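You operate a simulated robot arm through the tools that you are given. There is no shell and no other tool. Be economical: measure what you need, move in short steps, check, and stop when the job is done.

Carry out the task below with a simulated two-armed robot. There is one attempt and no reset: what you move stays moved.

Task
Swap the stand's roller for the black one and clamp it.
Fine: lift both red clamps first, lay the old roller in the rack's free slot, put both clamps down again.

Only the result counts: the job must be done as asked and must still hold three seconds after the hand-in. Knocking over, shifting, dropping, spilling or breaking anything else fails it.

Robot
Two 7-joint arms with fingered hands on one trunk, on a base that drives. Base frame: it is fixed to the floor where the robot stands at the start and does not move with it; the origin is under the middle of the robot, x ahead of it, y to its left, z up; the surface under the hand at the start is at about z = 856. Lengths are in mm, angles in degrees, forces in N, time in s.
The left shoulder is at the start at [70, 132, 1217], the right one opposite. With the tool pointing down near the work surface each hand reaches from about 100 to 620 mm from the robot's upright axis, wherever it stands, measured 20 degrees to its own side. Places, roughly: left red clamp [400, 100, 1000]; right red clamp [400, -200, 1000]; roller rack [600, -100, 900]; roller stand [400, -100, 900]. Payload 2.3 kg a hand.
Tool frame (each hand has its own): the origin (TCP) lies between the finger pads and is the grasp point; the fingertips stand 25 mm ahead of it; z points along the fingers, y is the line along which they close. The gripper opens to 88 mm. The gripper's body begins 29 mm behind the TCP. The gripper is a hand of 3 fingers: y runs from the thumb to the fingers, the wrist lies at [-13, -97, -162] in the tool frame.
Orientation is told as [roll, pitch, yaw] about the base's x, y, z axes, in that order, counted from this pose: with the fingers straight down and the wrist toward the robot, the tool's x, y and z point along [0, 1, 0], [1, 0, 0] and [0, 0, -1] of the base frame.

Tools
- The arms move only by the tool nudge_tool. It takes "left_commands", "right_commands" or both (then of equal length, played together; a hand with none holds still); each is a list of rows, each an object of numbers (a shift or turn left out is 0): "wx", "wy", "wz": the turn, a rotation vector about the tool's x, y, z in degrees; "dx", "dy", "dz": the shift along the tool's x, y, z in mm. In form: [{"wx": .., "wy": .., "wz": .., "dx": .., "dy": .., "dz": ..}, ...]. A call has 1 to 12 rows; each row is the pose to reach, as a shift and turn from the pose commanded when the call began, along the tool's axes at that moment. A row lasts 0.2 s, in which the tool goes at most 50 mm and 8.6 degrees; a call with a longer step from one row to the next is refused whole. A pose out of reach is approached as far as the arm can. The call stops where the force on the tool passes 40 N (or 10 N more than at its start, if that is more) or the arm is blocked; 0.2 s more then pass. In this call time passes only in rows, and 0.2 s behind the last. The reply holds the time, the measured pose of the TCP, the force on the tool along the base axes, the opening and the grip force, in the units named above and with some noise, with the torque about the TCP (base axes, N m) and any sound that the robot's microphone picked up, and new pictures: "pictures" is both (left out), scene, wrist or none (wrist: the cameras of the hands that moved).
- Cameras (640 x 400 px; columns grow to the right, rows downward): "scene" is now at [126, -4.1, 1529.1]; the picture's right is [-0.03, -1.00, -0.00], its down [-0.73, 0.02, -0.69] and it looks along [0.69, -0.02, -0.73] (base axes); focal length 247 px, centre (320, 200). "left" rides on the left gripper at [-58, -85, -99] in its tool frame; the picture's right is [-0.67, -0.35, 0.66], its down [0.69, -0.63, 0.37] and it looks along [0.28, 0.69, 0.66] (tool axes); focal length 261 px, centre (320, 200). "right" rides on the right gripper at [58, -85, -100] in its tool frame; the picture's right is [-0.67, 0.35, -0.65], its down [-0.69, -0.63, 0.37] and it looks along [-0.28, 0.69, 0.66] (tool axes); focal length 261 px, centre (320, 200). There is no depth. A picture from a camera that has moved, and an enlarged one, comes with that camera's place and axes in the base frame and with its lens. The place of the scene camera against the robot may be out by one fixed shift of up to 12 mm in any direction.
- slide_trunk(by): slides the trunk up (or, below 0, down) by that many mm; the arms and the scene camera ride with it, the base frame stays. It gives what a move gives, with no picture.
- base_move(legs): drives the robot by 1 to 6 legs, each [ahead, left, turn to the left] in mm, mm and degrees, along the robot's own axes; the way and the turn of a leg run together, so that a leg with both is an arc; at most 1500 mm and 180 degrees a leg. The arms and the cameras ride along, it lands a little off, and it stops where it bumps. It gives what a move gives, and a new picture of the scene camera.
- set_fingers(index, middle, thumb_bend, thumb_turn, hand): sets how far each is bent, from 0 (flat) to 1 (curled in); at 0.3 the hand is open as for a grip, at 0.7 the pads meet at the TCP. One left out holds its place. A second passes; each finger stops where it meets its share of the squeeze, and holds until it gets a number again. It is the only way to open and close the hand. It gives what a move gives, with no picture; readings hold the bend of each and the force on the fingers (four entries, about 0 where the hand has none), thumb and palm. thumb_turn goes from beside the hand (0) to across from the fingers (1), as for a grip.
- pan_tilt(pan, tilt): turns the head with the scene camera to pan (to the left, within 86 degrees either way) and tilt (down, from -29 to 69), counted from straight ahead of the robot. It gives what a move gives, and a new picture of the scene camera.
- close_up(camera, box): a new picture of the part [left, top, right, bottom] of that camera's present view, enlarged. The clock stands still meanwhile.
- sign_off(): hands the job in; it is judged then, once.

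Work in short steps. Places have to be worked out from the pictures, the camera data and where the tool is seen: move nearer, look again, correct. Check each grasp and each placing, and mend what went wrong. You have 120 turns and 260 pictures in all, those below and enlarged ones among them. Open the grippers and draw the arms clear of the work before you hand the job in, unless the task says otherwise; then end with one line.

The tools are called as name(argument=value, ...) on one line, values as JSON. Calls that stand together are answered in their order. nudge_tool: Moves the arms, as the interface text tells. Its arguments: {"type":"object","properties":{"left_commands":{"type":"array","items":{"type":"object","properties":{"wx":{"type":"number"},"wy":{"type":"number"},"wz":{"type":"number"},"dx":{"type":"number"},"dy":{"type":"number"},"dz":{"type":"number"}}}},"right_commands":{"type":"array","items":{"type":"object","properties":{"wx":{"type":"number"},"wy":{"type":"number"},"wz":{"type":"number"},"dx":{"type":"number"},"dy":{"type":"number"},"dz":{"type":"number"}}}},"pictures":{"type":"string","enum":["both","scene","wrist","none"]}},"required":[]} The other tools are called the same way: slide_trunk (by) slides the trunk up or down; set_fingers (index, middle, thumb_bend, thumb_turn, hand) moves the fingers one by one; base_move (legs) drives the base; pan_tilt (pan, tilt) turns the head that bears the scene camera; close_up (camera, box) takes an enlarged picture of a part of a camera's view; sign_off () hands the job in.

At the start:

```text
time: 0.0
left_eef_pos: [455.5, 88.9, 1299.2]
left_tool_rot: [0.0, 0.1, 0.1]
left_ft_force: [-0.3, 0.3, 0.7]
left_wrist_torque: [0.0, 0.03, -0.03]
left_finger_gap: 87.7
left_gripper_force: 0.0
left_shape: jaw
left_bend: [0.3, 0.3, 0.3, 0.98]
left_finger forces: [0.0, 0.1, 0.0, 0.0, 0.0, 0.1]
right_eef_pos: [414.1, -200.4, 1224.8]
right_tool_rot: [0.0, -0.2, -0.2]
right_ft_force: [0.1, -0.3, 0.0]
right_wrist_torque: [-0.02, -0.02, 0.05]
right_finger_gap: 87.4
right_gripper_force: 0.0
right_shape: jaw
right_bend: [0.3, 0.3, 0.3, 0.98]
right_finger forces: [0.0, 0.0, 0.1, 0.1, 0.0, 0.0]
trunk travel left (down, up): [-775.0, 65.0]
robot x, y, heading: [0.1, 1.1, 0.4]
head pan, tilt: [-1.6, 46.5]
```

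scene: 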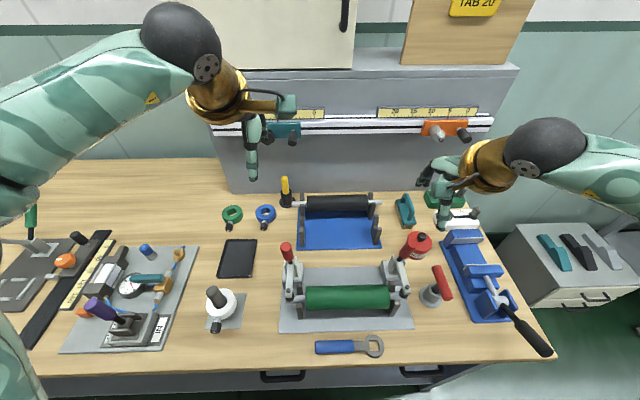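
right: 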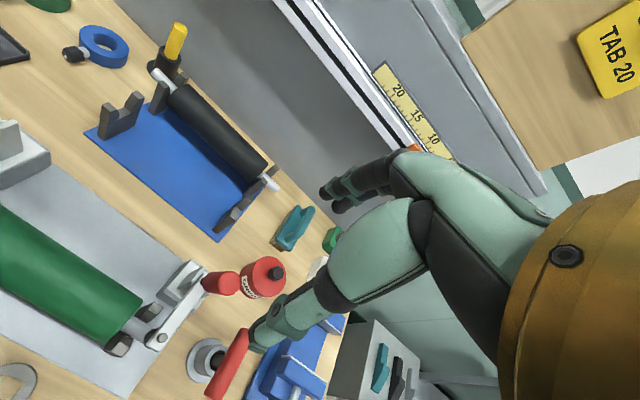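
left: 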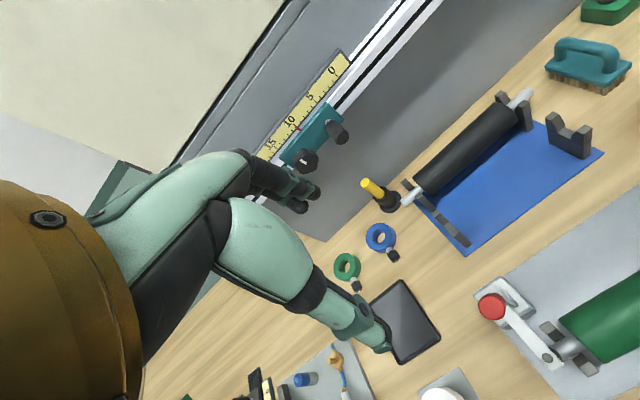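

The scene shows the stand with the green roller and two red-knobbed clamps, and behind it the rack with the black roller. I look closer at both first.

close_up(camera="scene", box=[260, 230, 430, 336])

close_up(camera="scene", box=[270, 170, 410, 258])

close_up(camera="left", box=[440, 230, 640, 400])

close_up(camera="right", box=[60, 220, 320, 400])

```text
3.76 times, centred on (345, 283) of scene
camera zoom: at [126.0, -4.1, 1529.1], right [-0.03, -1.0, 0.0], down [-0.73, 0.02, -0.69], along [0.69, -0.02, -0.73], focal length 930 px, centre (226, -112)
```

zoom: 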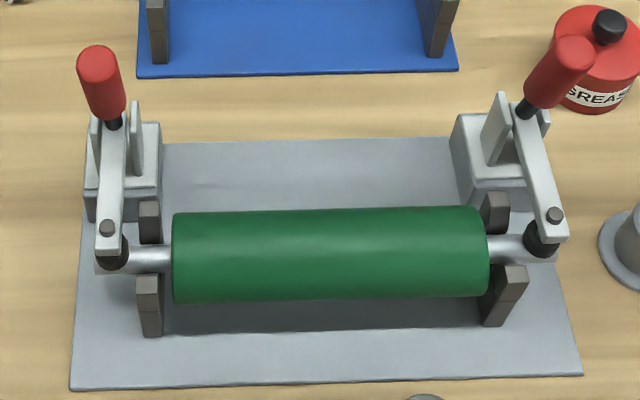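

```text
4.55 times, centred on (340, 214) of scene
camera zoom: at [126.0, -4.1, 1529.1], right [-0.03, -1.0, 0.0], down [-0.73, 0.02, -0.69], along [0.69, -0.02, -0.73], focal length 1123 px, centre (229, 136)
```

zoom: 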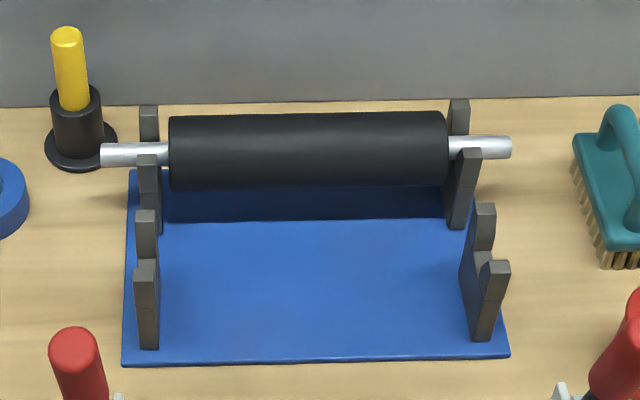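

```text
2.35 times, centred on (540, 315) of left
camera zoom: at [370.3, 28.6, 1400.9], right [-0.35, -0.67, -0.66], down [-0.63, 0.68, -0.37], along [0.69, 0.29, -0.66], focal length 613 px, centre (-198, -71)
```

zoom: 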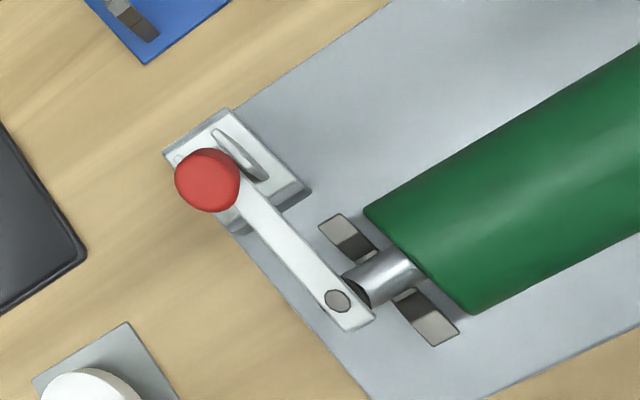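

```text
2.22 times, centred on (190, 310) of right
camera zoom: at [330.5, -142.4, 1324.8], right [0.35, -0.67, 0.66], down [-0.63, -0.68, -0.37], along [0.69, -0.29, -0.66], focal length 579 px, centre (609, -44)
```

zoom: 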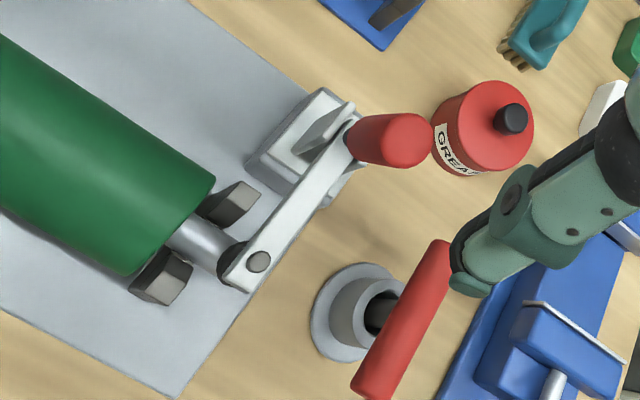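

Triangulated, the knob tips are at about (423, 61, 1073) and (425, -214, 1068), with pivots near x 437, z 980. The arms reach towards the robot to x≈371, so pushing the knobs away from the robot should lift them. I close both hands into pushers.

set_fingers(hand="right", index=0.68, middle=0.68, thumb_bend=0.68)

set_fingers(hand="left", index=0.68, middle=0.68, thumb_bend=0.68)

nudge_tool(right_commands=[{"dx": -14, "dy": -40}, {"dx": -14, "dy": -54, "dz": 40}, {"dx": -14, "dy": -54, "dz": 80}, {"dx": -14, "dy": -54, "dz": 100}, {"dx": -14, "dy": -54, "dz": 120}], left_commands=[{"dx": -14, "dy": -45}, {"dx": -28, "dy": -90, "dz": 20}, {"dx": -28, "dy": -95, "dz": 65}, {"dx": -28, "dy": -95, "dz": 110}, {"dx": -28, "dy": -95, "dz": 155}])

```text
time: 1.0
left_eef_pos: [455.6, 87.2, 1301.1]
left_tool_rot: [0.0, 0.0, 0.1]
left_ft_force: [-0.1, 0.1, -0.1]
left_wrist_torque: [0.02, -0.01, -0.02]
left_finger_gap: 87.6
left_gripper_force: 0.1
left_shape: jaw
left_bend: [0.3, 0.3, 0.3, 0.98]
left_finger forces: [0.0, 0.1, 0.0, 0.0, 0.0, 0.0]
right_eef_pos: [413.2, -200.8, 1226.8]
right_tool_rot: [0.0, -0.1, -0.1]
right_ft_force: [0.7, -0.3, -0.1]
right_wrist_torque: [-0.02, -0.02, 0.0]
right_finger_gap: 3.1
right_gripper_force: 0.0
right_shape: fingers
right_bend: [0.68, 0.68, 0.68, 0.98]
right_finger forces: [0.0, 0.1, 0.1, 0.1, 0.0, 0.0]
trunk travel left (down, up): [-775.0, 65.0]
robot x, y, heading: [0.5, -2.1, 0.1]
head pan, tilt: [-1.6, 46.5]
```

```text
time: 2.0
left_eef_pos: [455.3, 86.7, 1298.6]
left_tool_rot: [0.0, 0.0, 0.1]
left_ft_force: [0.2, -0.9, 0.5]
left_wrist_torque: [-0.02, -0.02, 0.0]
left_finger_gap: 3.1
left_gripper_force: 0.1
left_shape: fingers
left_bend: [0.68, 0.68, 0.68, 0.98]
left_finger forces: [0.0, 0.0, 0.0, 0.1, 0.0, 0.0]
right_eef_pos: [414.9, -201.1, 1225.3]
right_tool_rot: [0.0, -0.1, -0.1]
right_ft_force: [0.3, 0.4, -0.9]
right_wrist_torque: [0.02, -0.02, 0.01]
right_finger_gap: 3.5
right_gripper_force: 0.0
right_shape: fingers
right_bend: [0.68, 0.68, 0.68, 0.98]
right_finger forces: [0.0, 0.0, 0.1, 0.1, 0.0, 0.1]
trunk travel left (down, up): [-775.0, 65.0]
robot x, y, heading: [-1.7, 0.7, -0.1]
head pan, tilt: [-1.6, 46.5]
```

```text
refused: row 2 steps farther than a row can; nothing moved
```

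Row 2 was slightly too long; I repeat with shorter steps.

nudge_tool(right_commands=[{"dx": -14, "dy": -40}, {"dx": -14, "dy": -54, "dz": 35}, {"dx": -14, "dy": -54, "dz": 70}, {"dx": -14, "dy": -54, "dz": 95}, {"dx": -14, "dy": -54, "dz": 120}], left_commands=[{"dx": -14, "dy": -45}, {"dx": -26, "dy": -80, "dz": 20}, {"dx": -26, "dy": -95, "dz": 60}, {"dx": -26, "dy": -95, "dz": 105}, {"dx": -26, "dy": -95, "dz": 150}])

```text
time: 3.2
left_eef_pos: [362.1, 61.3, 1149.5]
left_tool_rot: [-0.1, 0.2, 0.1]
left_ft_force: [-0.2, 0.7, -0.6]
left_wrist_torque: [-0.01, 0.01, -0.02]
left_finger_gap: 3.0
left_gripper_force: 0.0
left_shape: fingers
left_bend: [0.68, 0.68, 0.68, 0.98]
left_finger forces: [0.1, 0.0, 0.0, 0.0, 0.0, 0.1]
right_eef_pos: [360.0, -213.9, 1104.1]
right_tool_rot: [0.1, 0.0, -0.1]
right_ft_force: [0.5, 0.0, 0.9]
right_wrist_torque: [0.03, 0.0, 0.0]
right_finger_gap: 3.1
right_gripper_force: 0.0
right_shape: fingers
right_bend: [0.68, 0.68, 0.68, 0.98]
right_finger forces: [0.0, 0.0, 0.1, 0.0, 0.0, 0.0]
trunk travel left (down, up): [-775.0, 65.0]
robot x, y, heading: [-0.1, 1.1, 0.2]
head pan, tilt: [-1.6, 46.5]
camera scene: at [126.6, -4.9, 1529.0], right [-0.03, -1.0, 0.0], down [-0.73, 0.02, -0.69], along [0.69, -0.02, -0.73], focal length 247 px, centre (320, 200)
camera right: at [276.6, -155.8, 1204.7], right [0.35, -0.67, 0.65], down [-0.63, -0.68, -0.37], along [0.69, -0.28, -0.66], focal length 261 px, centre (320, 200)
camera left: at [277.1, 3.1, 1250.7], right [-0.35, -0.67, -0.65], down [-0.63, 0.68, -0.37], along [0.69, 0.29, -0.66], focal length 261 px, centre (320, 200)
```

scene: 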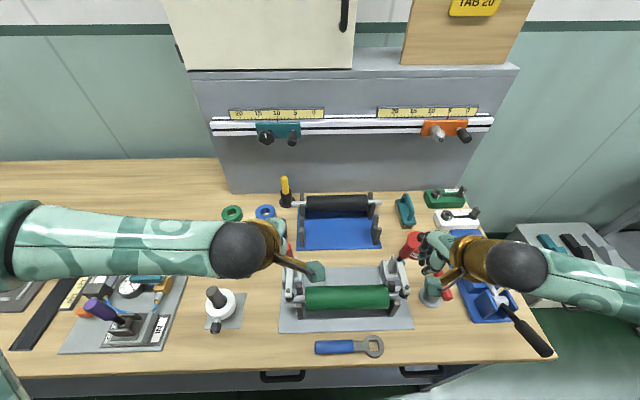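
right: 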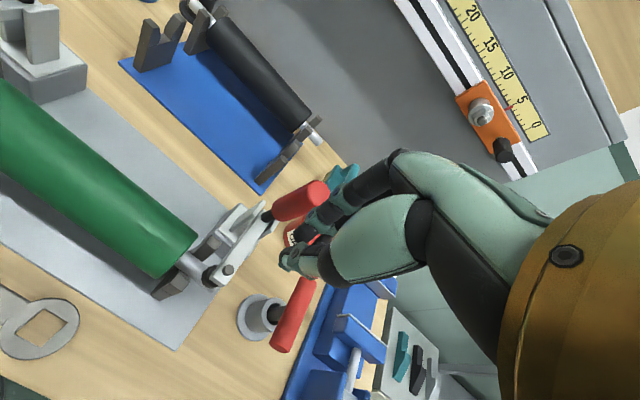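
left: 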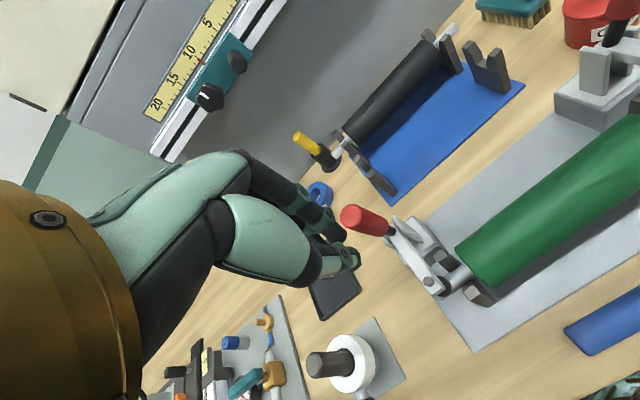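

The fists sit at the TCP, in front of the knobs as planned. I lower the right one and push its knob back along the arc, stopping partway to check.

nudge_tool(right_commands=[{"dz": 28}, {"dz": 55}, {"dy": 22, "dz": 57}, {"dy": 40, "dz": 57}, {"dy": 55, "dz": 55}, {"dy": 70, "dz": 53}, {"dy": 88, "dz": 51}, {"dy": 105, "dz": 54}])

```text
time: 5.0
left_eef_pos: [363.5, 63.1, 1148.3]
left_tool_rot: [-0.1, 0.2, 0.0]
left_ft_force: [0.2, -0.7, 0.2]
left_wrist_torque: [0.0, 0.0, 0.0]
left_finger_gap: 3.1
left_gripper_force: 0.1
left_shape: fingers
left_bend: [0.68, 0.68, 0.68, 0.98]
left_finger forces: [0.1, 0.1, 0.0, 0.0, 0.0, 0.0]
right_eef_pos: [467.0, -212.4, 1051.1]
right_tool_rot: [0.0, 0.0, -0.1]
right_ft_force: [0.0, -0.1, -0.1]
right_wrist_torque: [0.0, 0.02, -0.02]
right_finger_gap: 3.0
right_gripper_force: 0.0
right_shape: fingers
right_bend: [0.68, 0.68, 0.68, 0.98]
right_finger forces: [0.0, 0.0, 0.1, 0.1, 0.0, 0.1]
trunk travel left (down, up): [-775.0, 65.0]
robot x, y, heading: [1.9, -1.8, -0.0]
head pan, tilt: [-1.6, 46.5]
camera scene: at [128.0, -3.3, 1528.9], right [-0.03, -1.0, 0.0], down [-0.73, 0.02, -0.69], along [0.69, -0.02, -0.73], focal length 247 px, centre (320, 200)
camera right: at [382.9, -154.9, 1150.5], right [0.35, -0.67, 0.66], down [-0.63, -0.68, -0.37], along [0.69, -0.29, -0.66], focal length 261 px, centre (320, 200)
```

scene: 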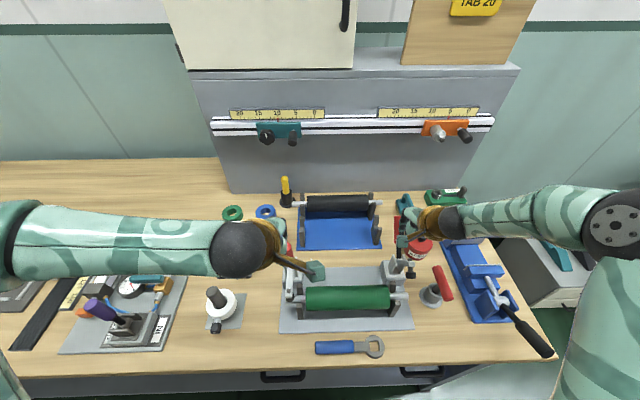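
right: 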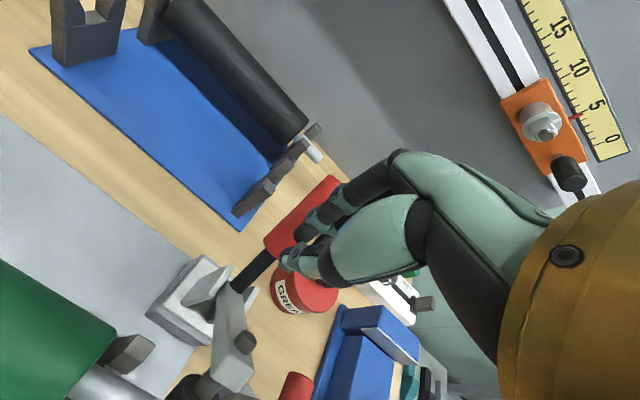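

The arm is rising. I zoom in to see the angle.

close_up(camera="scene", box=[340, 190, 460, 310])

close_up(camera="right", box=[100, 150, 380, 400])

```text
3.33 times, centred on (400, 250) of scene
camera zoom: at [128.0, -3.3, 1528.9], right [-0.03, -1.0, 0.0], down [-0.73, 0.02, -0.69], along [0.69, -0.02, -0.73], focal length 824 px, centre (53, 33)
```

zoom: 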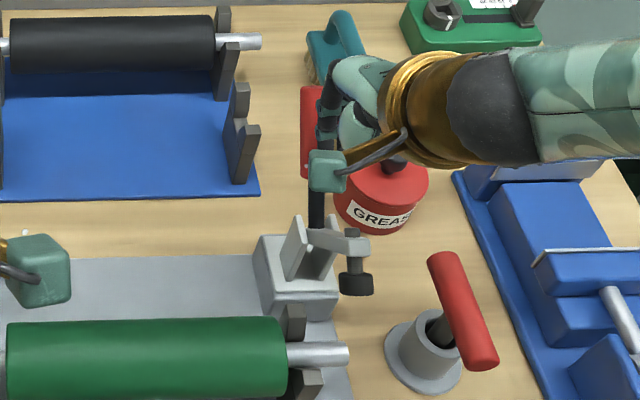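

```text
1.60 times, centred on (240, 275) of right
camera zoom: at [382.9, -154.9, 1150.5], right [0.35, -0.67, 0.66], down [-0.63, -0.68, -0.37], along [0.69, -0.29, -0.66], focal length 417 px, centre (448, 80)
```

zoom: 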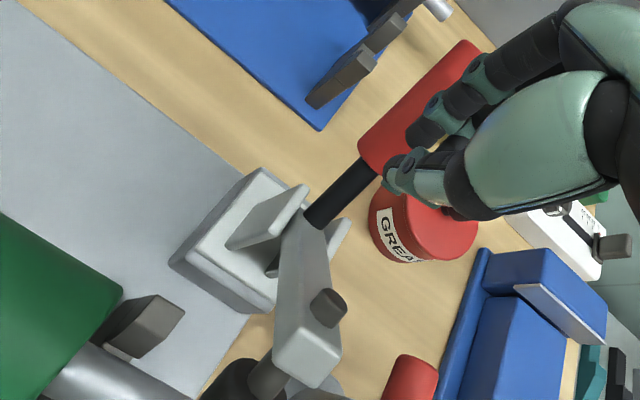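

The arm and handle rotate together, about 60° open so far. I push further over, then down lightly.

nudge_tool(right_commands=[{"dy": 15, "dz": 8}, {"dy": 28, "dz": 18}, {"dy": 33, "dz": 28}, {"dy": 36, "dz": 38}])

close_up(camera="scene", box=[340, 190, 460, 310])

```text
time: 5.9
left_eef_pos: [350.3, 61.1, 1153.7]
left_tool_rot: [-0.1, -0.6, 0.0]
left_ft_force: [0.8, 0.4, -0.4]
left_wrist_torque: [-0.03, 0.02, 0.0]
left_finger_gap: 3.0
left_gripper_force: 0.1
left_shape: fingers
left_bend: [0.68, 0.68, 0.68, 0.98]
left_finger forces: [0.1, 0.0, 0.1, 0.1, 0.0, 0.0]
right_eef_pos: [489.7, -216.6, 1029.1]
right_tool_rot: [-0.2, -1.4, -0.5]
right_ft_force: [-16.4, -3.7, 25.3]
right_wrist_torque: [-0.04, -0.01, -0.18]
right_finger_gap: 0.0
right_gripper_force: 17.7
right_shape: fingers
right_bend: [0.71, 0.72, 0.66, 0.98]
right_finger forces: [15.2, 20.5, 0.0, 0.1, 0.1, 0.0]
trunk travel left (down, up): [-775.0, 65.0]
robot x, y, heading: [1.8, -1.8, -0.4]
head pan, tilt: [-1.6, 46.5]
stopped in row 4 (right hand): the force on the tool passed its limit at 43 N (the readings are from after the stop); the commanded pose is now the measured one
camera scene: at [110.6, -2.6, 1530.5], right [-0.03, -1.0, 0.0], down [-0.72, 0.02, -0.7], along [0.69, -0.02, -0.72], focal length 247 px, centre (320, 200)
camera right: at [405.1, -157.0, 1126.6], right [0.33, -0.67, 0.67], down [-0.63, -0.68, -0.38], along [0.71, -0.29, -0.64], focal length 261 px, centre (320, 200)
```

scene: 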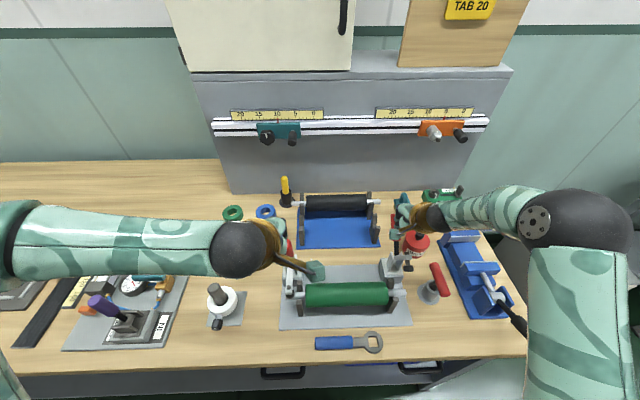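
right: 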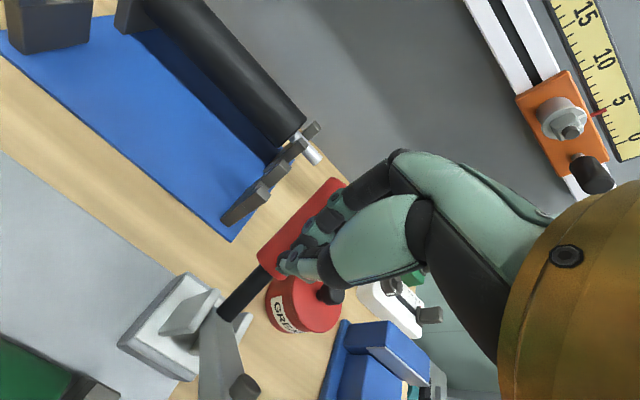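

```text
3.33 times, centred on (400, 250) of scene
camera zoom: at [110.6, -2.6, 1530.5], right [-0.03, -1.0, 0.0], down [-0.72, 0.02, -0.7], along [0.69, -0.02, -0.72], focal length 824 px, centre (53, 33)
```

zoom: 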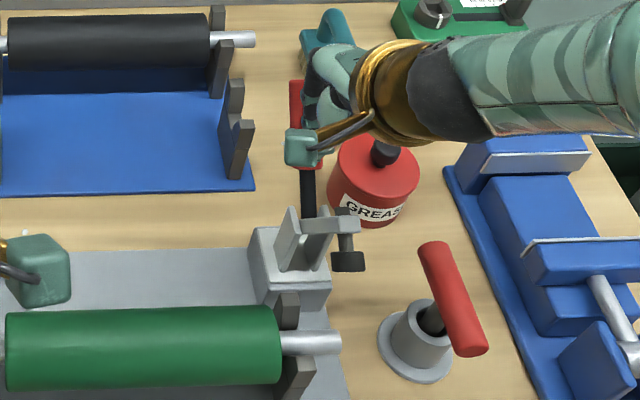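

It has reached its end stop. I back the hand off upward and see whether the clamp stays open.

nudge_tool(right_commands=[{"dz": -25}, {"dz": -60, "dy": -10}, {"dz": -100, "dy": -30}, {"dz": -130, "dy": -70}])

close_up(camera="scene", box=[340, 190, 460, 310])

```text
time: 6.9
left_eef_pos: [360.8, 61.3, 1150.1]
left_tool_rot: [0.0, -0.1, 0.0]
left_ft_force: [-0.5, -0.1, 0.1]
left_wrist_torque: [0.03, -0.01, -0.03]
left_finger_gap: 3.0
left_gripper_force: 0.1
left_shape: fingers
left_bend: [0.68, 0.68, 0.68, 0.98]
left_finger forces: [0.0, 0.1, 0.0, 0.0, 0.0, 0.1]
right_eef_pos: [429.0, -215.8, 1152.0]
right_tool_rot: [-0.1, -0.6, -0.3]
right_ft_force: [-0.2, -0.2, -0.9]
right_wrist_torque: [-0.02, -0.04, 0.0]
right_finger_gap: 2.4
right_gripper_force: 0.0
right_shape: fingers
right_bend: [0.68, 0.68, 0.68, 0.98]
right_finger forces: [0.2, 0.0, 0.0, 0.0, 0.0, 0.0]
trunk travel left (down, up): [-775.0, 65.0]
robot x, y, heading: [-0.2, -1.5, -0.0]
head pan, tilt: [-1.6, 46.5]
camera scene: at [123.8, -4.8, 1529.2], right [-0.03, -1.0, 0.0], down [-0.72, 0.02, -0.69], along [0.69, -0.02, -0.73], focal length 247 px, centre (320, 200)
camera right: at [344.8, -157.7, 1250.0], right [0.34, -0.67, 0.66], down [-0.63, -0.68, -0.37], along [0.7, -0.29, -0.65], focal length 261 px, centre (320, 200)
```

scene: 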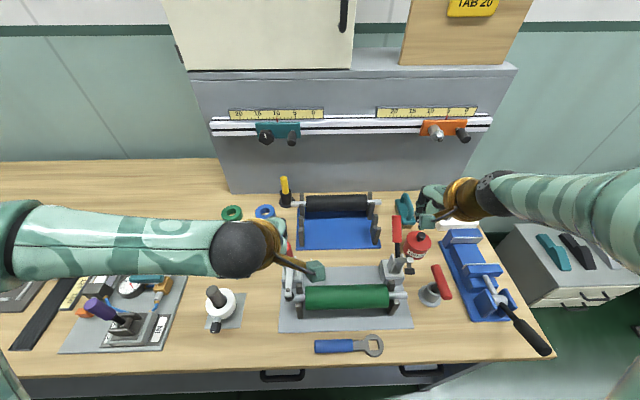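
right: 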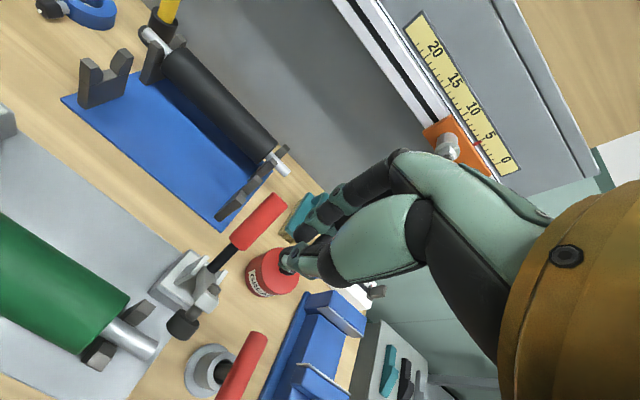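

```text
3.33 times, centred on (400, 250) of scene
camera zoom: at [123.8, -4.8, 1529.2], right [-0.03, -1.0, 0.0], down [-0.72, 0.02, -0.69], along [0.69, -0.02, -0.73], focal length 824 px, centre (53, 33)
```

zoom: 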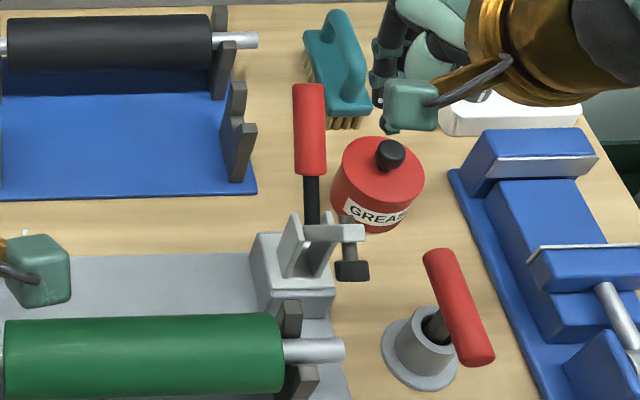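

The right clamp stays open by itself. Same path with the left hand now.

nudge_tool(left_commands=[{"dz": 35}, {"dz": 70}, {"dz": 101}, {"dy": 22, "dz": 103}, {"dy": 40, "dz": 103}, {"dy": 55, "dz": 101}, {"dy": 70, "dz": 99}, {"dy": 88, "dz": 97}, {"dy": 105, "dz": 100}, {"dy": 118, "dz": 107}, {"dy": 131, "dz": 116}, {"dy": 135, "dz": 122}])

nudge_tool(left_commands=[{"dz": -25}, {"dz": -60, "dy": -10}, {"dz": -100, "dy": -30}, {"dz": -130, "dy": -70}])

close_up(camera="scene", box=[260, 190, 420, 310])

```text
time: 9.5
left_eef_pos: [489.3, 61.0, 1036.2]
left_tool_rot: [-0.1, -0.9, 0.0]
left_ft_force: [-3.6, 2.1, 36.7]
left_wrist_torque: [0.2, -0.47, 0.12]
left_finger_gap: 0.2
left_gripper_force: 16.5
left_shape: fingers
left_bend: [0.71, 0.72, 0.68, 0.98]
left_finger forces: [9.4, 23.0, 0.1, 0.0, 0.0, 0.1]
right_eef_pos: [420.4, -217.0, 1154.7]
right_tool_rot: [-0.2, -1.2, -0.3]
right_ft_force: [0.7, -0.3, 0.3]
right_wrist_torque: [0.02, -0.01, 0.02]
right_finger_gap: 2.6
right_gripper_force: 0.0
right_shape: fingers
right_bend: [0.68, 0.68, 0.68, 0.98]
right_finger forces: [0.0, 0.0, 0.0, 0.0, 0.0, 0.0]
trunk travel left (down, up): [-775.0, 65.0]
robot x, y, heading: [0.9, 3.1, -0.2]
head pan, tilt: [-1.6, 46.5]
camera scene: at [111.9, -4.5, 1530.9], right [-0.03, -1.0, 0.0], down [-0.72, 0.02, -0.69], along [0.69, -0.02, -0.72], focal length 247 px, centre (320, 200)
camera left: at [402.5, 3.1, 1135.2], right [-0.34, -0.67, -0.66], down [-0.62, 0.68, -0.38], along [0.7, 0.28, -0.65], focal length 261 px, centre (320, 200)
```

scene: 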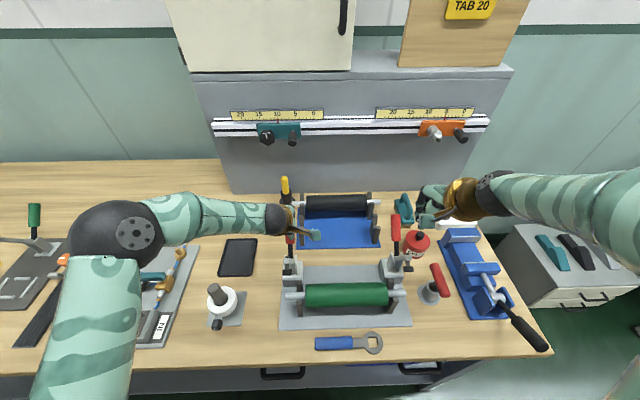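
left: 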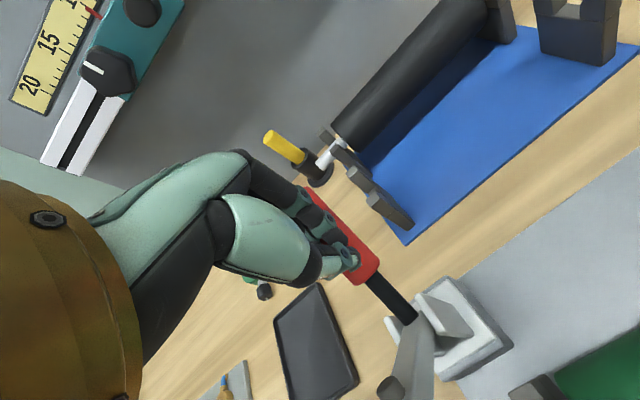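

```text
time: 10.5
left_eef_pos: [423.7, 61.2, 1157.2]
left_tool_rot: [0.0, 0.0, -0.2]
left_ft_force: [0.2, -0.1, 1.0]
left_wrist_torque: [0.01, -0.03, 0.02]
left_finger_gap: 2.5
left_gripper_force: 0.1
left_shape: fingers
left_bend: [0.68, 0.68, 0.68, 0.98]
left_finger forces: [0.0, 0.0, 0.1, 0.1, 0.1, 0.1]
right_eef_pos: [430.7, -215.8, 1151.1]
right_tool_rot: [-0.1, -0.5, -0.3]
right_ft_force: [-0.6, 0.3, 0.4]
right_wrist_torque: [-0.02, 0.0, 0.01]
right_finger_gap: 2.5
right_gripper_force: 0.0
right_shape: fingers
right_bend: [0.68, 0.68, 0.68, 0.98]
right_finger forces: [0.0, 0.1, 0.1, 0.0, 0.0, 0.1]
trunk travel left (down, up): [-775.0, 65.0]
robot x, y, heading: [-3.0, 2.6, 0.2]
head pan, tilt: [-1.6, 46.5]
camera scene: at [124.8, -4.0, 1529.1], right [-0.03, -1.0, 0.0], down [-0.73, 0.02, -0.69], along [0.69, -0.02, -0.73], focal length 247 px, centre (320, 200)
camera left: at [338.5, 3.0, 1258.9], right [-0.35, -0.67, -0.66], down [-0.63, 0.69, -0.37], along [0.69, 0.28, -0.66], focal length 261 px, centre (320, 200)
```

scene: 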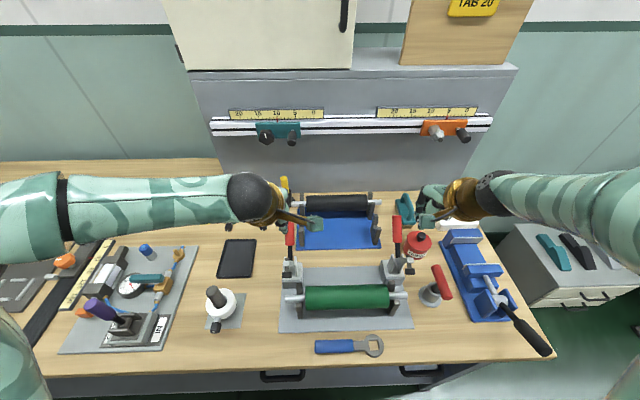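
left: 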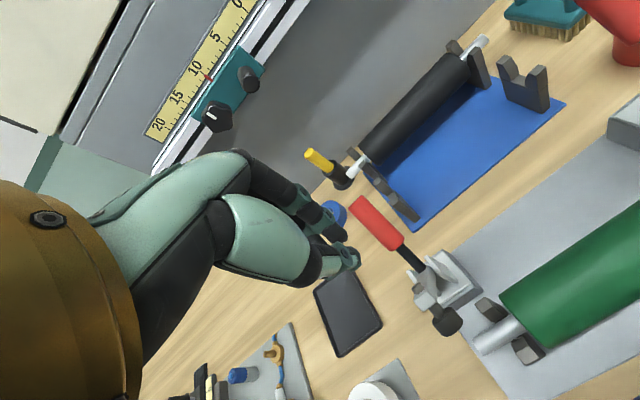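

```text
3.33 times, centred on (340, 250) of scene
camera zoom: at [124.8, -4.0, 1529.1], right [-0.03, -1.0, 0.0], down [-0.73, 0.02, -0.69], along [0.69, -0.02, -0.73], focal length 824 px, centre (253, 33)
```

zoom: 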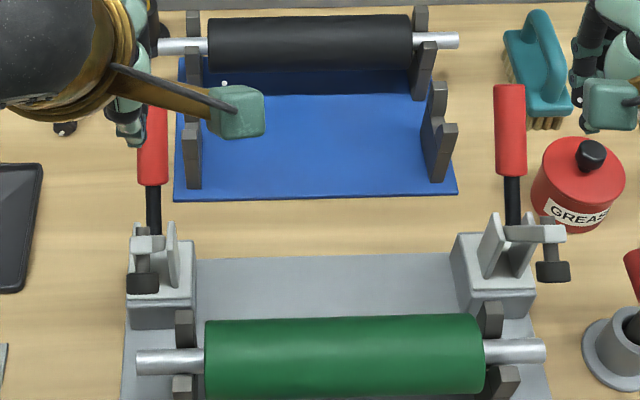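

Both clamps are open. I park the left arm away, open the right hand and bring it over the roller's middle (axis x≈370, y≈-73).

set_fingers(hand="right", index=0.3, middle=0.3, thumb_bend=0.3)

nudge_tool(left_commands=[{"dx": 25, "dz": -30}, {"dx": 60, "dz": -50}, {"dx": 100, "dz": -50, "dy": -20}, {"dx": 140, "dz": -50, "dy": -40}, {"dx": 170, "dz": -50, "dy": -60}], right_commands=[{"dx": 35, "dy": -15}, {"dx": 70, "dy": -30}, {"dx": 107, "dy": -45}, {"dx": 143, "dy": -60}, {"dx": 143, "dy": -60, "dz": 45}])

```text
time: 11.5
left_eef_pos: [424.5, 60.9, 1157.7]
left_tool_rot: [0.0, 0.1, 0.0]
left_ft_force: [0.0, 0.6, -0.6]
left_wrist_torque: [0.01, 0.02, -0.02]
left_finger_gap: 2.7
left_gripper_force: 0.0
left_shape: fingers
left_bend: [0.68, 0.68, 0.68, 0.98]
left_finger forces: [0.0, 0.1, 0.0, 0.0, 0.0, 0.0]
right_eef_pos: [429.2, -216.9, 1151.1]
right_tool_rot: [-0.1, -0.6, -0.4]
right_ft_force: [0.0, -0.7, -0.3]
right_wrist_torque: [0.01, -0.02, 0.0]
right_finger_gap: 84.4
right_gripper_force: 0.1
right_shape: fingers
right_bend: [0.3, 0.3, 0.3, 0.98]
right_finger forces: [0.1, 0.0, 0.0, 0.1, 0.0, 0.1]
trunk travel left (down, up): [-775.0, 65.0]
robot x, y, heading: [-0.1, -0.3, 0.1]
head pan, tilt: [-1.6, 46.5]
```

```text
time: 12.7
left_eef_pos: [363.9, 237.0, 1210.2]
left_tool_rot: [-0.2, 0.0, 0.0]
left_ft_force: [0.4, 0.2, 0.0]
left_wrist_torque: [-0.03, 0.0, -0.01]
left_finger_gap: 2.6
left_gripper_force: 0.0
left_shape: fingers
left_bend: [0.68, 0.68, 0.68, 0.98]
left_finger forces: [0.1, 0.0, 0.0, 0.1, 0.1, 0.0]
right_eef_pos: [365.8, -66.9, 1104.3]
right_tool_rot: [-1.0, -0.4, 0.6]
right_ft_force: [-1.0, 0.4, 0.8]
right_wrist_torque: [-0.04, 0.04, -0.01]
right_finger_gap: 84.7
right_gripper_force: 0.1
right_shape: fingers
right_bend: [0.3, 0.3, 0.3, 0.98]
right_finger forces: [0.1, 0.0, 0.1, 0.0, 0.0, 0.0]
right hand out of reach, approached as far as the arm can: row 2, 3, 4
trunk travel left (down, up): [-775.0, 65.0]
robot x, y, heading: [0.9, -1.0, -0.1]
head pan, tilt: [-1.6, 46.5]
camera scene: at [123.9, 2.6, 1529.3], right [-0.03, -1.0, 0.0], down [-0.72, 0.02, -0.69], along [0.69, -0.02, -0.73], focal length 247 px, centre (320, 200)
camera right: at [281.6, -8.3, 1202.5], right [0.35, -0.65, 0.67], down [-0.62, -0.7, -0.36], along [0.7, -0.29, -0.65], focal length 261 px, centre (320, 200)
camera left: at [279.0, 178.2, 1311.2], right [-0.35, -0.67, -0.65], down [-0.63, 0.68, -0.37], along [0.7, 0.28, -0.66], focal length 261 px, centre (320, 200)
```

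scene: 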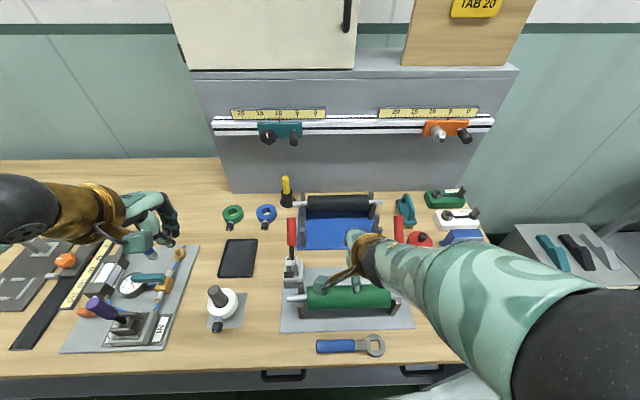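
right: 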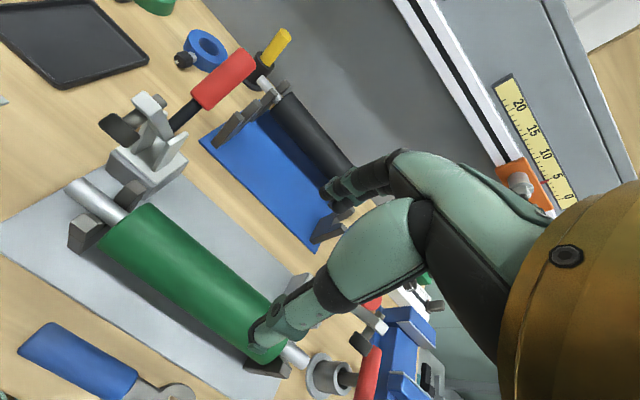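
left: 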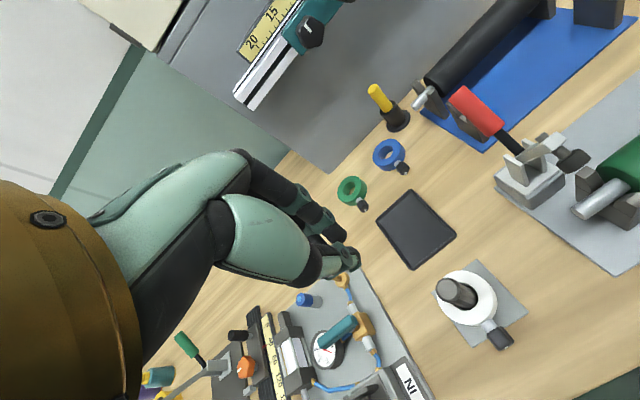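

The right hand runs out of reach here because it is too close to the shoulder. With the hand clear above the roller, I back the base 100 mm to give the arm room.

base_move(legs=[[-100, 0, 0]])

```text
time: 13.9
left_eef_pos: [269.7, 230.3, 1209.3]
left_tool_rot: [0.0, 0.3, 0.0]
left_ft_force: [-0.4, -0.6, 0.9]
left_wrist_torque: [0.0, 0.0, 0.0]
left_finger_gap: 2.5
left_gripper_force: 0.1
left_shape: fingers
left_bend: [0.68, 0.68, 0.68, 0.98]
left_finger forces: [0.0, 0.1, 0.0, 0.0, 0.0, 0.1]
right_eef_pos: [271.5, -71.8, 1103.1]
right_tool_rot: [-0.1, -0.2, -0.4]
right_ft_force: [0.2, 0.0, 0.3]
right_wrist_torque: [0.0, 0.01, 0.0]
right_finger_gap: 85.1
right_gripper_force: 0.1
right_shape: fingers
right_bend: [0.3, 0.3, 0.3, 0.98]
right_finger forces: [0.0, 0.0, 0.0, 0.0, 0.0, 0.1]
trunk travel left (down, up): [-775.0, 65.0]
robot x, y, heading: [-99.9, -1.3, -0.1]
head pan, tilt: [-1.6, 46.5]
camera scene: at [30.7, -3.9, 1528.5], right [-0.03, -1.0, 0.0], down [-0.73, 0.02, -0.68], along [0.68, -0.02, -0.73], focal length 247 px, centre (320, 200)
```

scene: 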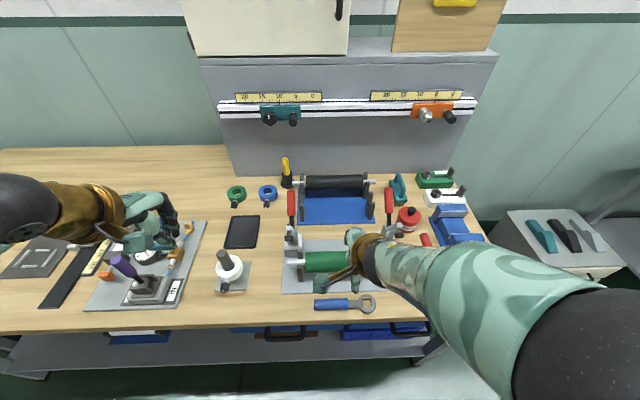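

There is open space under the table for driving ahead later. I move the right hand to just above the roller and check alignment.

nudge_tool(right_commands=[{"dy": 40}, {"dy": 80}, {"dy": 98, "dz": 25}, {"dy": 98, "dz": 60}, {"dy": 98, "dz": 83}])

close_up(camera="scene", box=[270, 180, 430, 300])

```text
time: 15.1
left_eef_pos: [266.3, 230.2, 1210.6]
left_tool_rot: [0.0, 0.1, -0.1]
left_ft_force: [-0.7, -0.2, -0.7]
left_wrist_torque: [0.0, 0.04, 0.0]
left_finger_gap: 2.5
left_gripper_force: 0.0
left_shape: fingers
left_bend: [0.68, 0.68, 0.68, 0.98]
left_finger forces: [0.0, 0.0, 0.0, 0.0, 0.0, 0.1]
right_eef_pos: [352.5, -74.3, 1029.9]
right_tool_rot: [-1.1, 3.8, -0.4]
right_ft_force: [0.1, 0.7, 0.0]
right_wrist_torque: [0.02, -0.03, 0.02]
right_finger_gap: 84.7
right_gripper_force: 0.1
right_shape: fingers
right_bend: [0.3, 0.3, 0.3, 0.98]
right_finger forces: [0.0, 0.0, 0.0, 0.0, 0.1, 0.1]
right hand out of reach, approached as far as the arm can: row 5
trunk travel left (down, up): [-775.0, 65.0]
robot x, y, heading: [-103.3, -3.4, -0.3]
head pan, tilt: [-1.6, 46.5]
camera scene: at [26.3, -4.9, 1529.0], right [-0.03, -1.0, 0.0], down [-0.73, 0.02, -0.69], along [0.69, -0.02, -0.73], focal length 247 px, centre (320, 200)
camera right: at [276.9, -15.0, 1133.1], right [0.39, -0.66, 0.64], down [-0.66, -0.69, -0.31], along [0.65, -0.3, -0.7], focal length 261 px, centre (320, 200)
```

scene: 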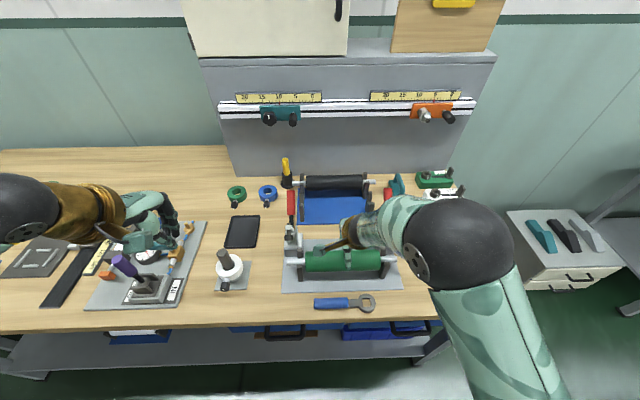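
right: 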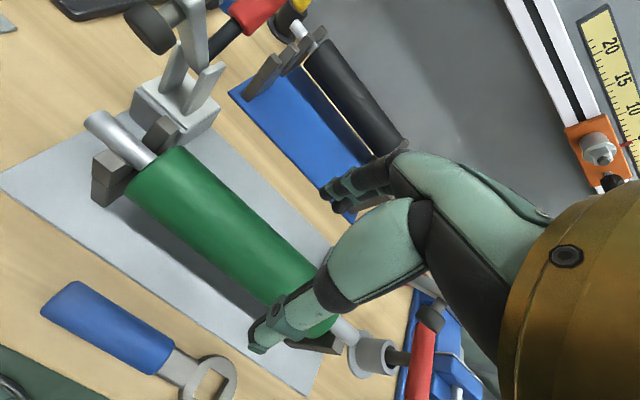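

```text
3.33 times, centred on (350, 240) of scene
camera zoom: at [26.3, -4.9, 1529.0], right [-0.03, -1.0, 0.0], down [-0.73, 0.02, -0.69], along [0.69, -0.02, -0.73], focal length 824 px, centre (220, 67)
```

zoom: 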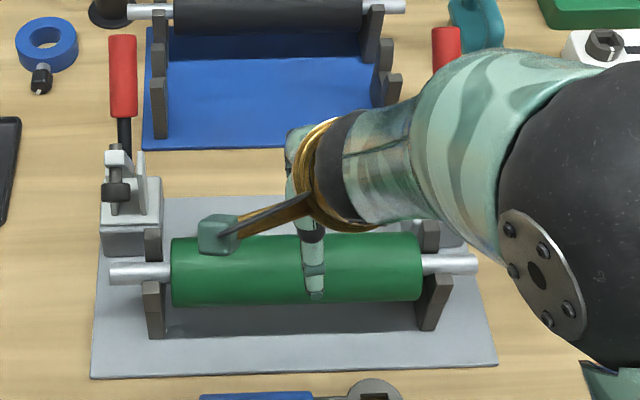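

The hand is hitting a joint limit from reaching across the body. I retreat upward and shift the base left 110 mm, so the roller lies about 20° to the right hand's own side.

nudge_tool(right_commands=[{"dz": -35}, {"dz": -70, "dy": -20}, {"dz": -80, "dy": -60}], pictures="none")

base_move(legs=[[0, 110, 0]])

```text
time: 15.9
left_eef_pos: [263.0, 230.6, 1213.1]
left_tool_rot: [-0.1, -0.2, 0.0]
left_ft_force: [-0.2, 1.0, 0.1]
left_wrist_torque: [0.05, -0.05, 0.04]
left_finger_gap: 2.7
left_gripper_force: 0.0
left_shape: fingers
left_bend: [0.68, 0.68, 0.68, 0.98]
left_finger forces: [0.1, 0.0, 0.0, 0.0, 0.0, 0.0]
right_eef_pos: [301.8, -71.7, 1102.6]
right_tool_rot: [-0.2, -0.6, -0.4]
right_ft_force: [-0.2, -0.5, 0.5]
right_wrist_torque: [0.0, -0.02, 0.0]
right_finger_gap: 84.8
right_gripper_force: 0.2
right_shape: fingers
right_bend: [0.3, 0.3, 0.3, 0.98]
right_finger forces: [0.0, 0.0, 0.0, 0.0, 0.0, 0.0]
trunk travel left (down, up): [-775.0, 65.0]
robot x, y, heading: [-99.1, 2.0, -0.4]
head pan, tilt: [-1.6, 46.5]
```

```text
time: 17.1
left_eef_pos: [264.3, 333.1, 1212.2]
left_tool_rot: [0.2, 0.0, -0.1]
left_ft_force: [-0.2, -0.3, 0.0]
left_wrist_torque: [0.01, 0.02, 0.02]
left_finger_gap: 2.7
left_gripper_force: 0.1
left_shape: fingers
left_bend: [0.68, 0.68, 0.68, 0.98]
left_finger forces: [0.1, 0.1, 0.0, 0.0, 0.0, 0.0]
right_eef_pos: [304.8, 32.4, 1101.1]
right_tool_rot: [0.1, -0.5, -0.4]
right_ft_force: [-0.6, 0.3, -1.1]
right_wrist_torque: [0.0, 0.05, -0.02]
right_finger_gap: 84.8
right_gripper_force: 0.1
right_shape: fingers
right_bend: [0.3, 0.3, 0.3, 0.98]
right_finger forces: [0.0, 0.0, 0.1, 0.1, 0.0, 0.1]
trunk travel left (down, up): [-775.0, 65.0]
robot x, y, heading: [-100.8, 109.1, -0.3]
head pan, tilt: [-1.6, 46.5]
camera scene: at [25.1, 99.0, 1529.1], right [-0.03, -1.0, 0.0], down [-0.73, 0.03, -0.69], along [0.69, -0.02, -0.73], focal length 247 px, centre (320, 200)
```

scene: 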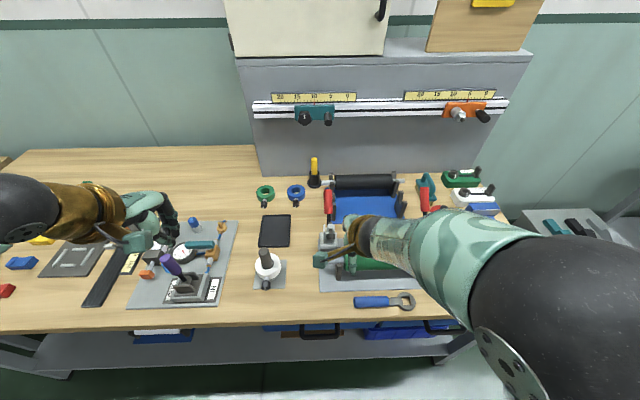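

Now move the hand back over the roller's middle at z≈1030.

nudge_tool(right_commands=[{"dx": -35}, {"dx": -70, "dy": 20}, {"dx": -105, "dy": 45}, {"dx": -105, "dy": 66, "dz": 30}, {"dx": -105, "dy": 66, "dz": 71}])

close_up(camera="scene", box=[310, 180, 470, 300])

```text
time: 18.2
left_eef_pos: [267.1, 338.4, 1210.6]
left_tool_rot: [0.0, 0.1, -0.1]
left_ft_force: [1.1, 0.1, 0.0]
left_wrist_torque: [0.01, 0.01, 0.0]
left_finger_gap: 2.4
left_gripper_force: 0.1
left_shape: fingers
left_bend: [0.68, 0.68, 0.68, 0.98]
left_finger forces: [0.0, 0.1, 0.1, 0.0, 0.0, 0.1]
right_eef_pos: [370.1, -70.1, 1029.2]
right_tool_rot: [-0.2, -0.3, -0.4]
right_ft_force: [-0.3, 0.7, -0.5]
right_wrist_torque: [-0.01, 0.01, 0.01]
right_finger_gap: 84.8
right_gripper_force: 0.1
right_shape: fingers
right_bend: [0.3, 0.3, 0.3, 0.98]
right_finger forces: [0.0, 0.1, 0.0, 0.0, 0.1, 0.1]
trunk travel left (down, up): [-775.0, 65.0]
robot x, y, heading: [-103.6, 112.4, -0.6]
head pan, tilt: [-1.6, 46.5]
camera scene: at [27.0, 104.4, 1529.0], right [-0.03, -1.0, 0.0], down [-0.73, 0.02, -0.69], along [0.69, -0.02, -0.73], focal length 247 px, centre (320, 200)
camera right: at [286.6, -11.4, 1129.2], right [0.34, -0.67, 0.66], down [-0.63, -0.68, -0.37], along [0.7, -0.29, -0.65], focal length 261 px, centre (320, 200)
```

scene: 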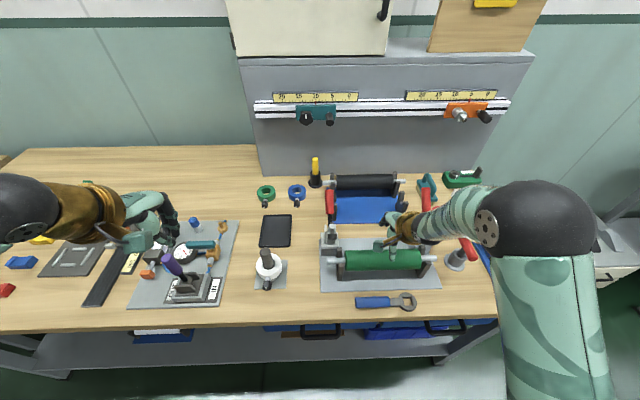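
right: 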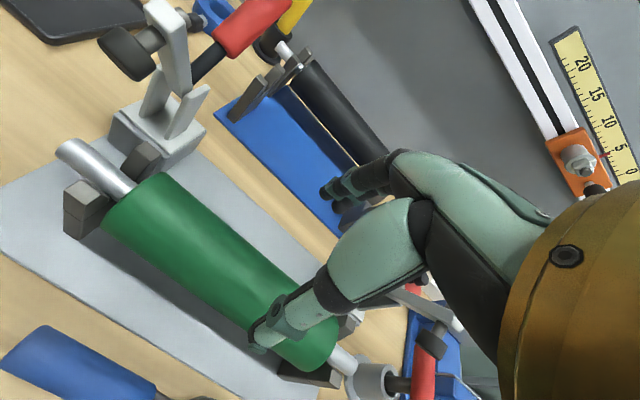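

```text
3.33 times, centred on (390, 240) of scene
camera zoom: at [27.0, 104.4, 1529.0], right [-0.03, -1.0, 0.0], down [-0.73, 0.02, -0.69], along [0.69, -0.02, -0.73], focal length 824 px, centre (87, 67)
```

zoom: 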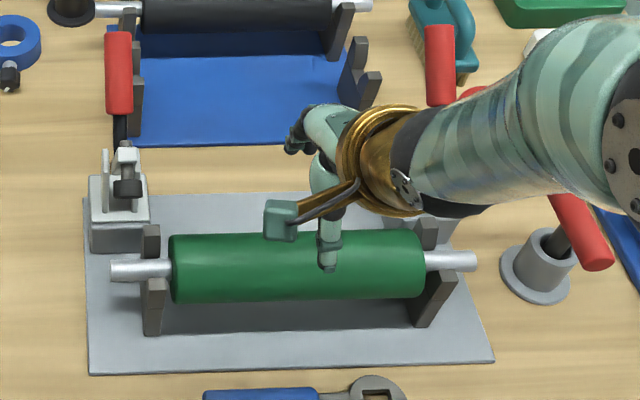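

The hand is now reachable and central. I lower it to z≈950 with the fingers straddling the roller.

nudge_tool(right_commands=[{"dz": 25}, {"dz": 45}, {"dz": 62}, {"dz": 79}])

close_up(camera="scene", box=[310, 180, 470, 300])

```text
time: 19.2
left_eef_pos: [265.8, 338.7, 1210.6]
left_tool_rot: [0.1, 0.1, -0.1]
left_ft_force: [0.4, -0.2, 0.3]
left_wrist_torque: [-0.03, 0.04, -0.03]
left_finger_gap: 2.7
left_gripper_force: 0.1
left_shape: fingers
left_bend: [0.68, 0.68, 0.68, 0.98]
left_finger forces: [0.0, 0.0, 0.0, 0.1, 0.0, 0.0]
right_eef_pos: [369.8, -69.9, 953.3]
right_tool_rot: [-0.1, -0.4, -0.4]
right_ft_force: [-0.2, -0.7, -0.3]
right_wrist_torque: [0.0, 0.03, 0.02]
right_finger_gap: 84.8
right_gripper_force: 0.0
right_shape: fingers
right_bend: [0.3, 0.3, 0.3, 0.98]
right_finger forces: [0.0, 0.0, 0.0, 0.1, 0.1, 0.0]
trunk travel left (down, up): [-775.0, 65.0]
robot x, y, heading: [-99.1, 107.9, -0.5]
head pan, tilt: [-1.6, 46.5]
camera scene: at [26.0, 104.2, 1529.0], right [-0.03, -1.0, 0.0], down [-0.73, 0.02, -0.69], along [0.69, -0.02, -0.73], focal length 247 px, centre (320, 200)
camera right: at [286.0, -10.8, 1051.4], right [0.34, -0.67, 0.66], down [-0.63, -0.68, -0.37], along [0.7, -0.29, -0.65], focal length 261 px, centre (320, 200)
```

scene: 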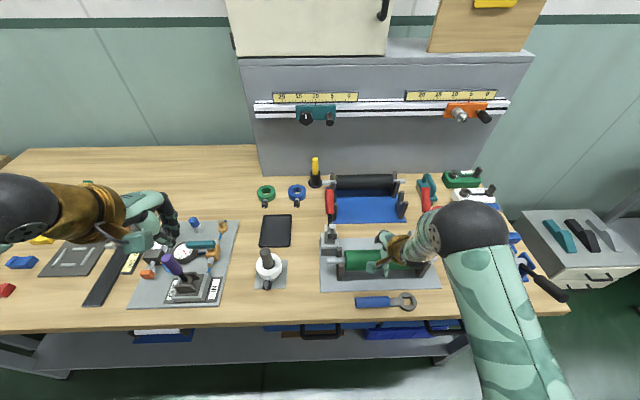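
right: 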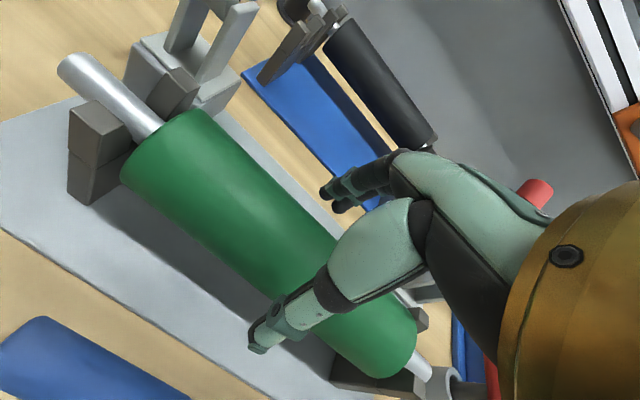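

```text
3.33 times, centred on (390, 240) of scene
camera zoom: at [26.0, 104.2, 1529.0], right [-0.03, -1.0, 0.0], down [-0.73, 0.02, -0.69], along [0.69, -0.02, -0.73], focal length 824 px, centre (87, 67)
```

zoom: 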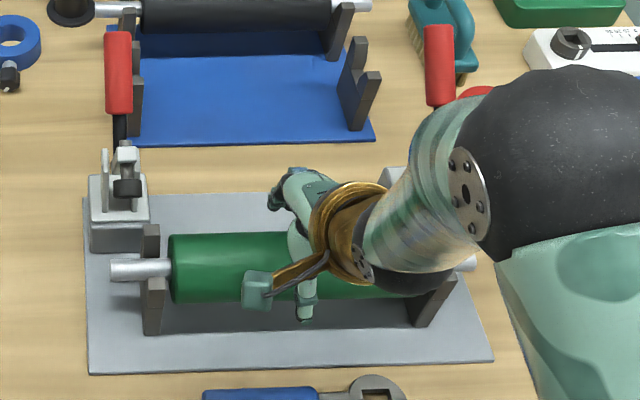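

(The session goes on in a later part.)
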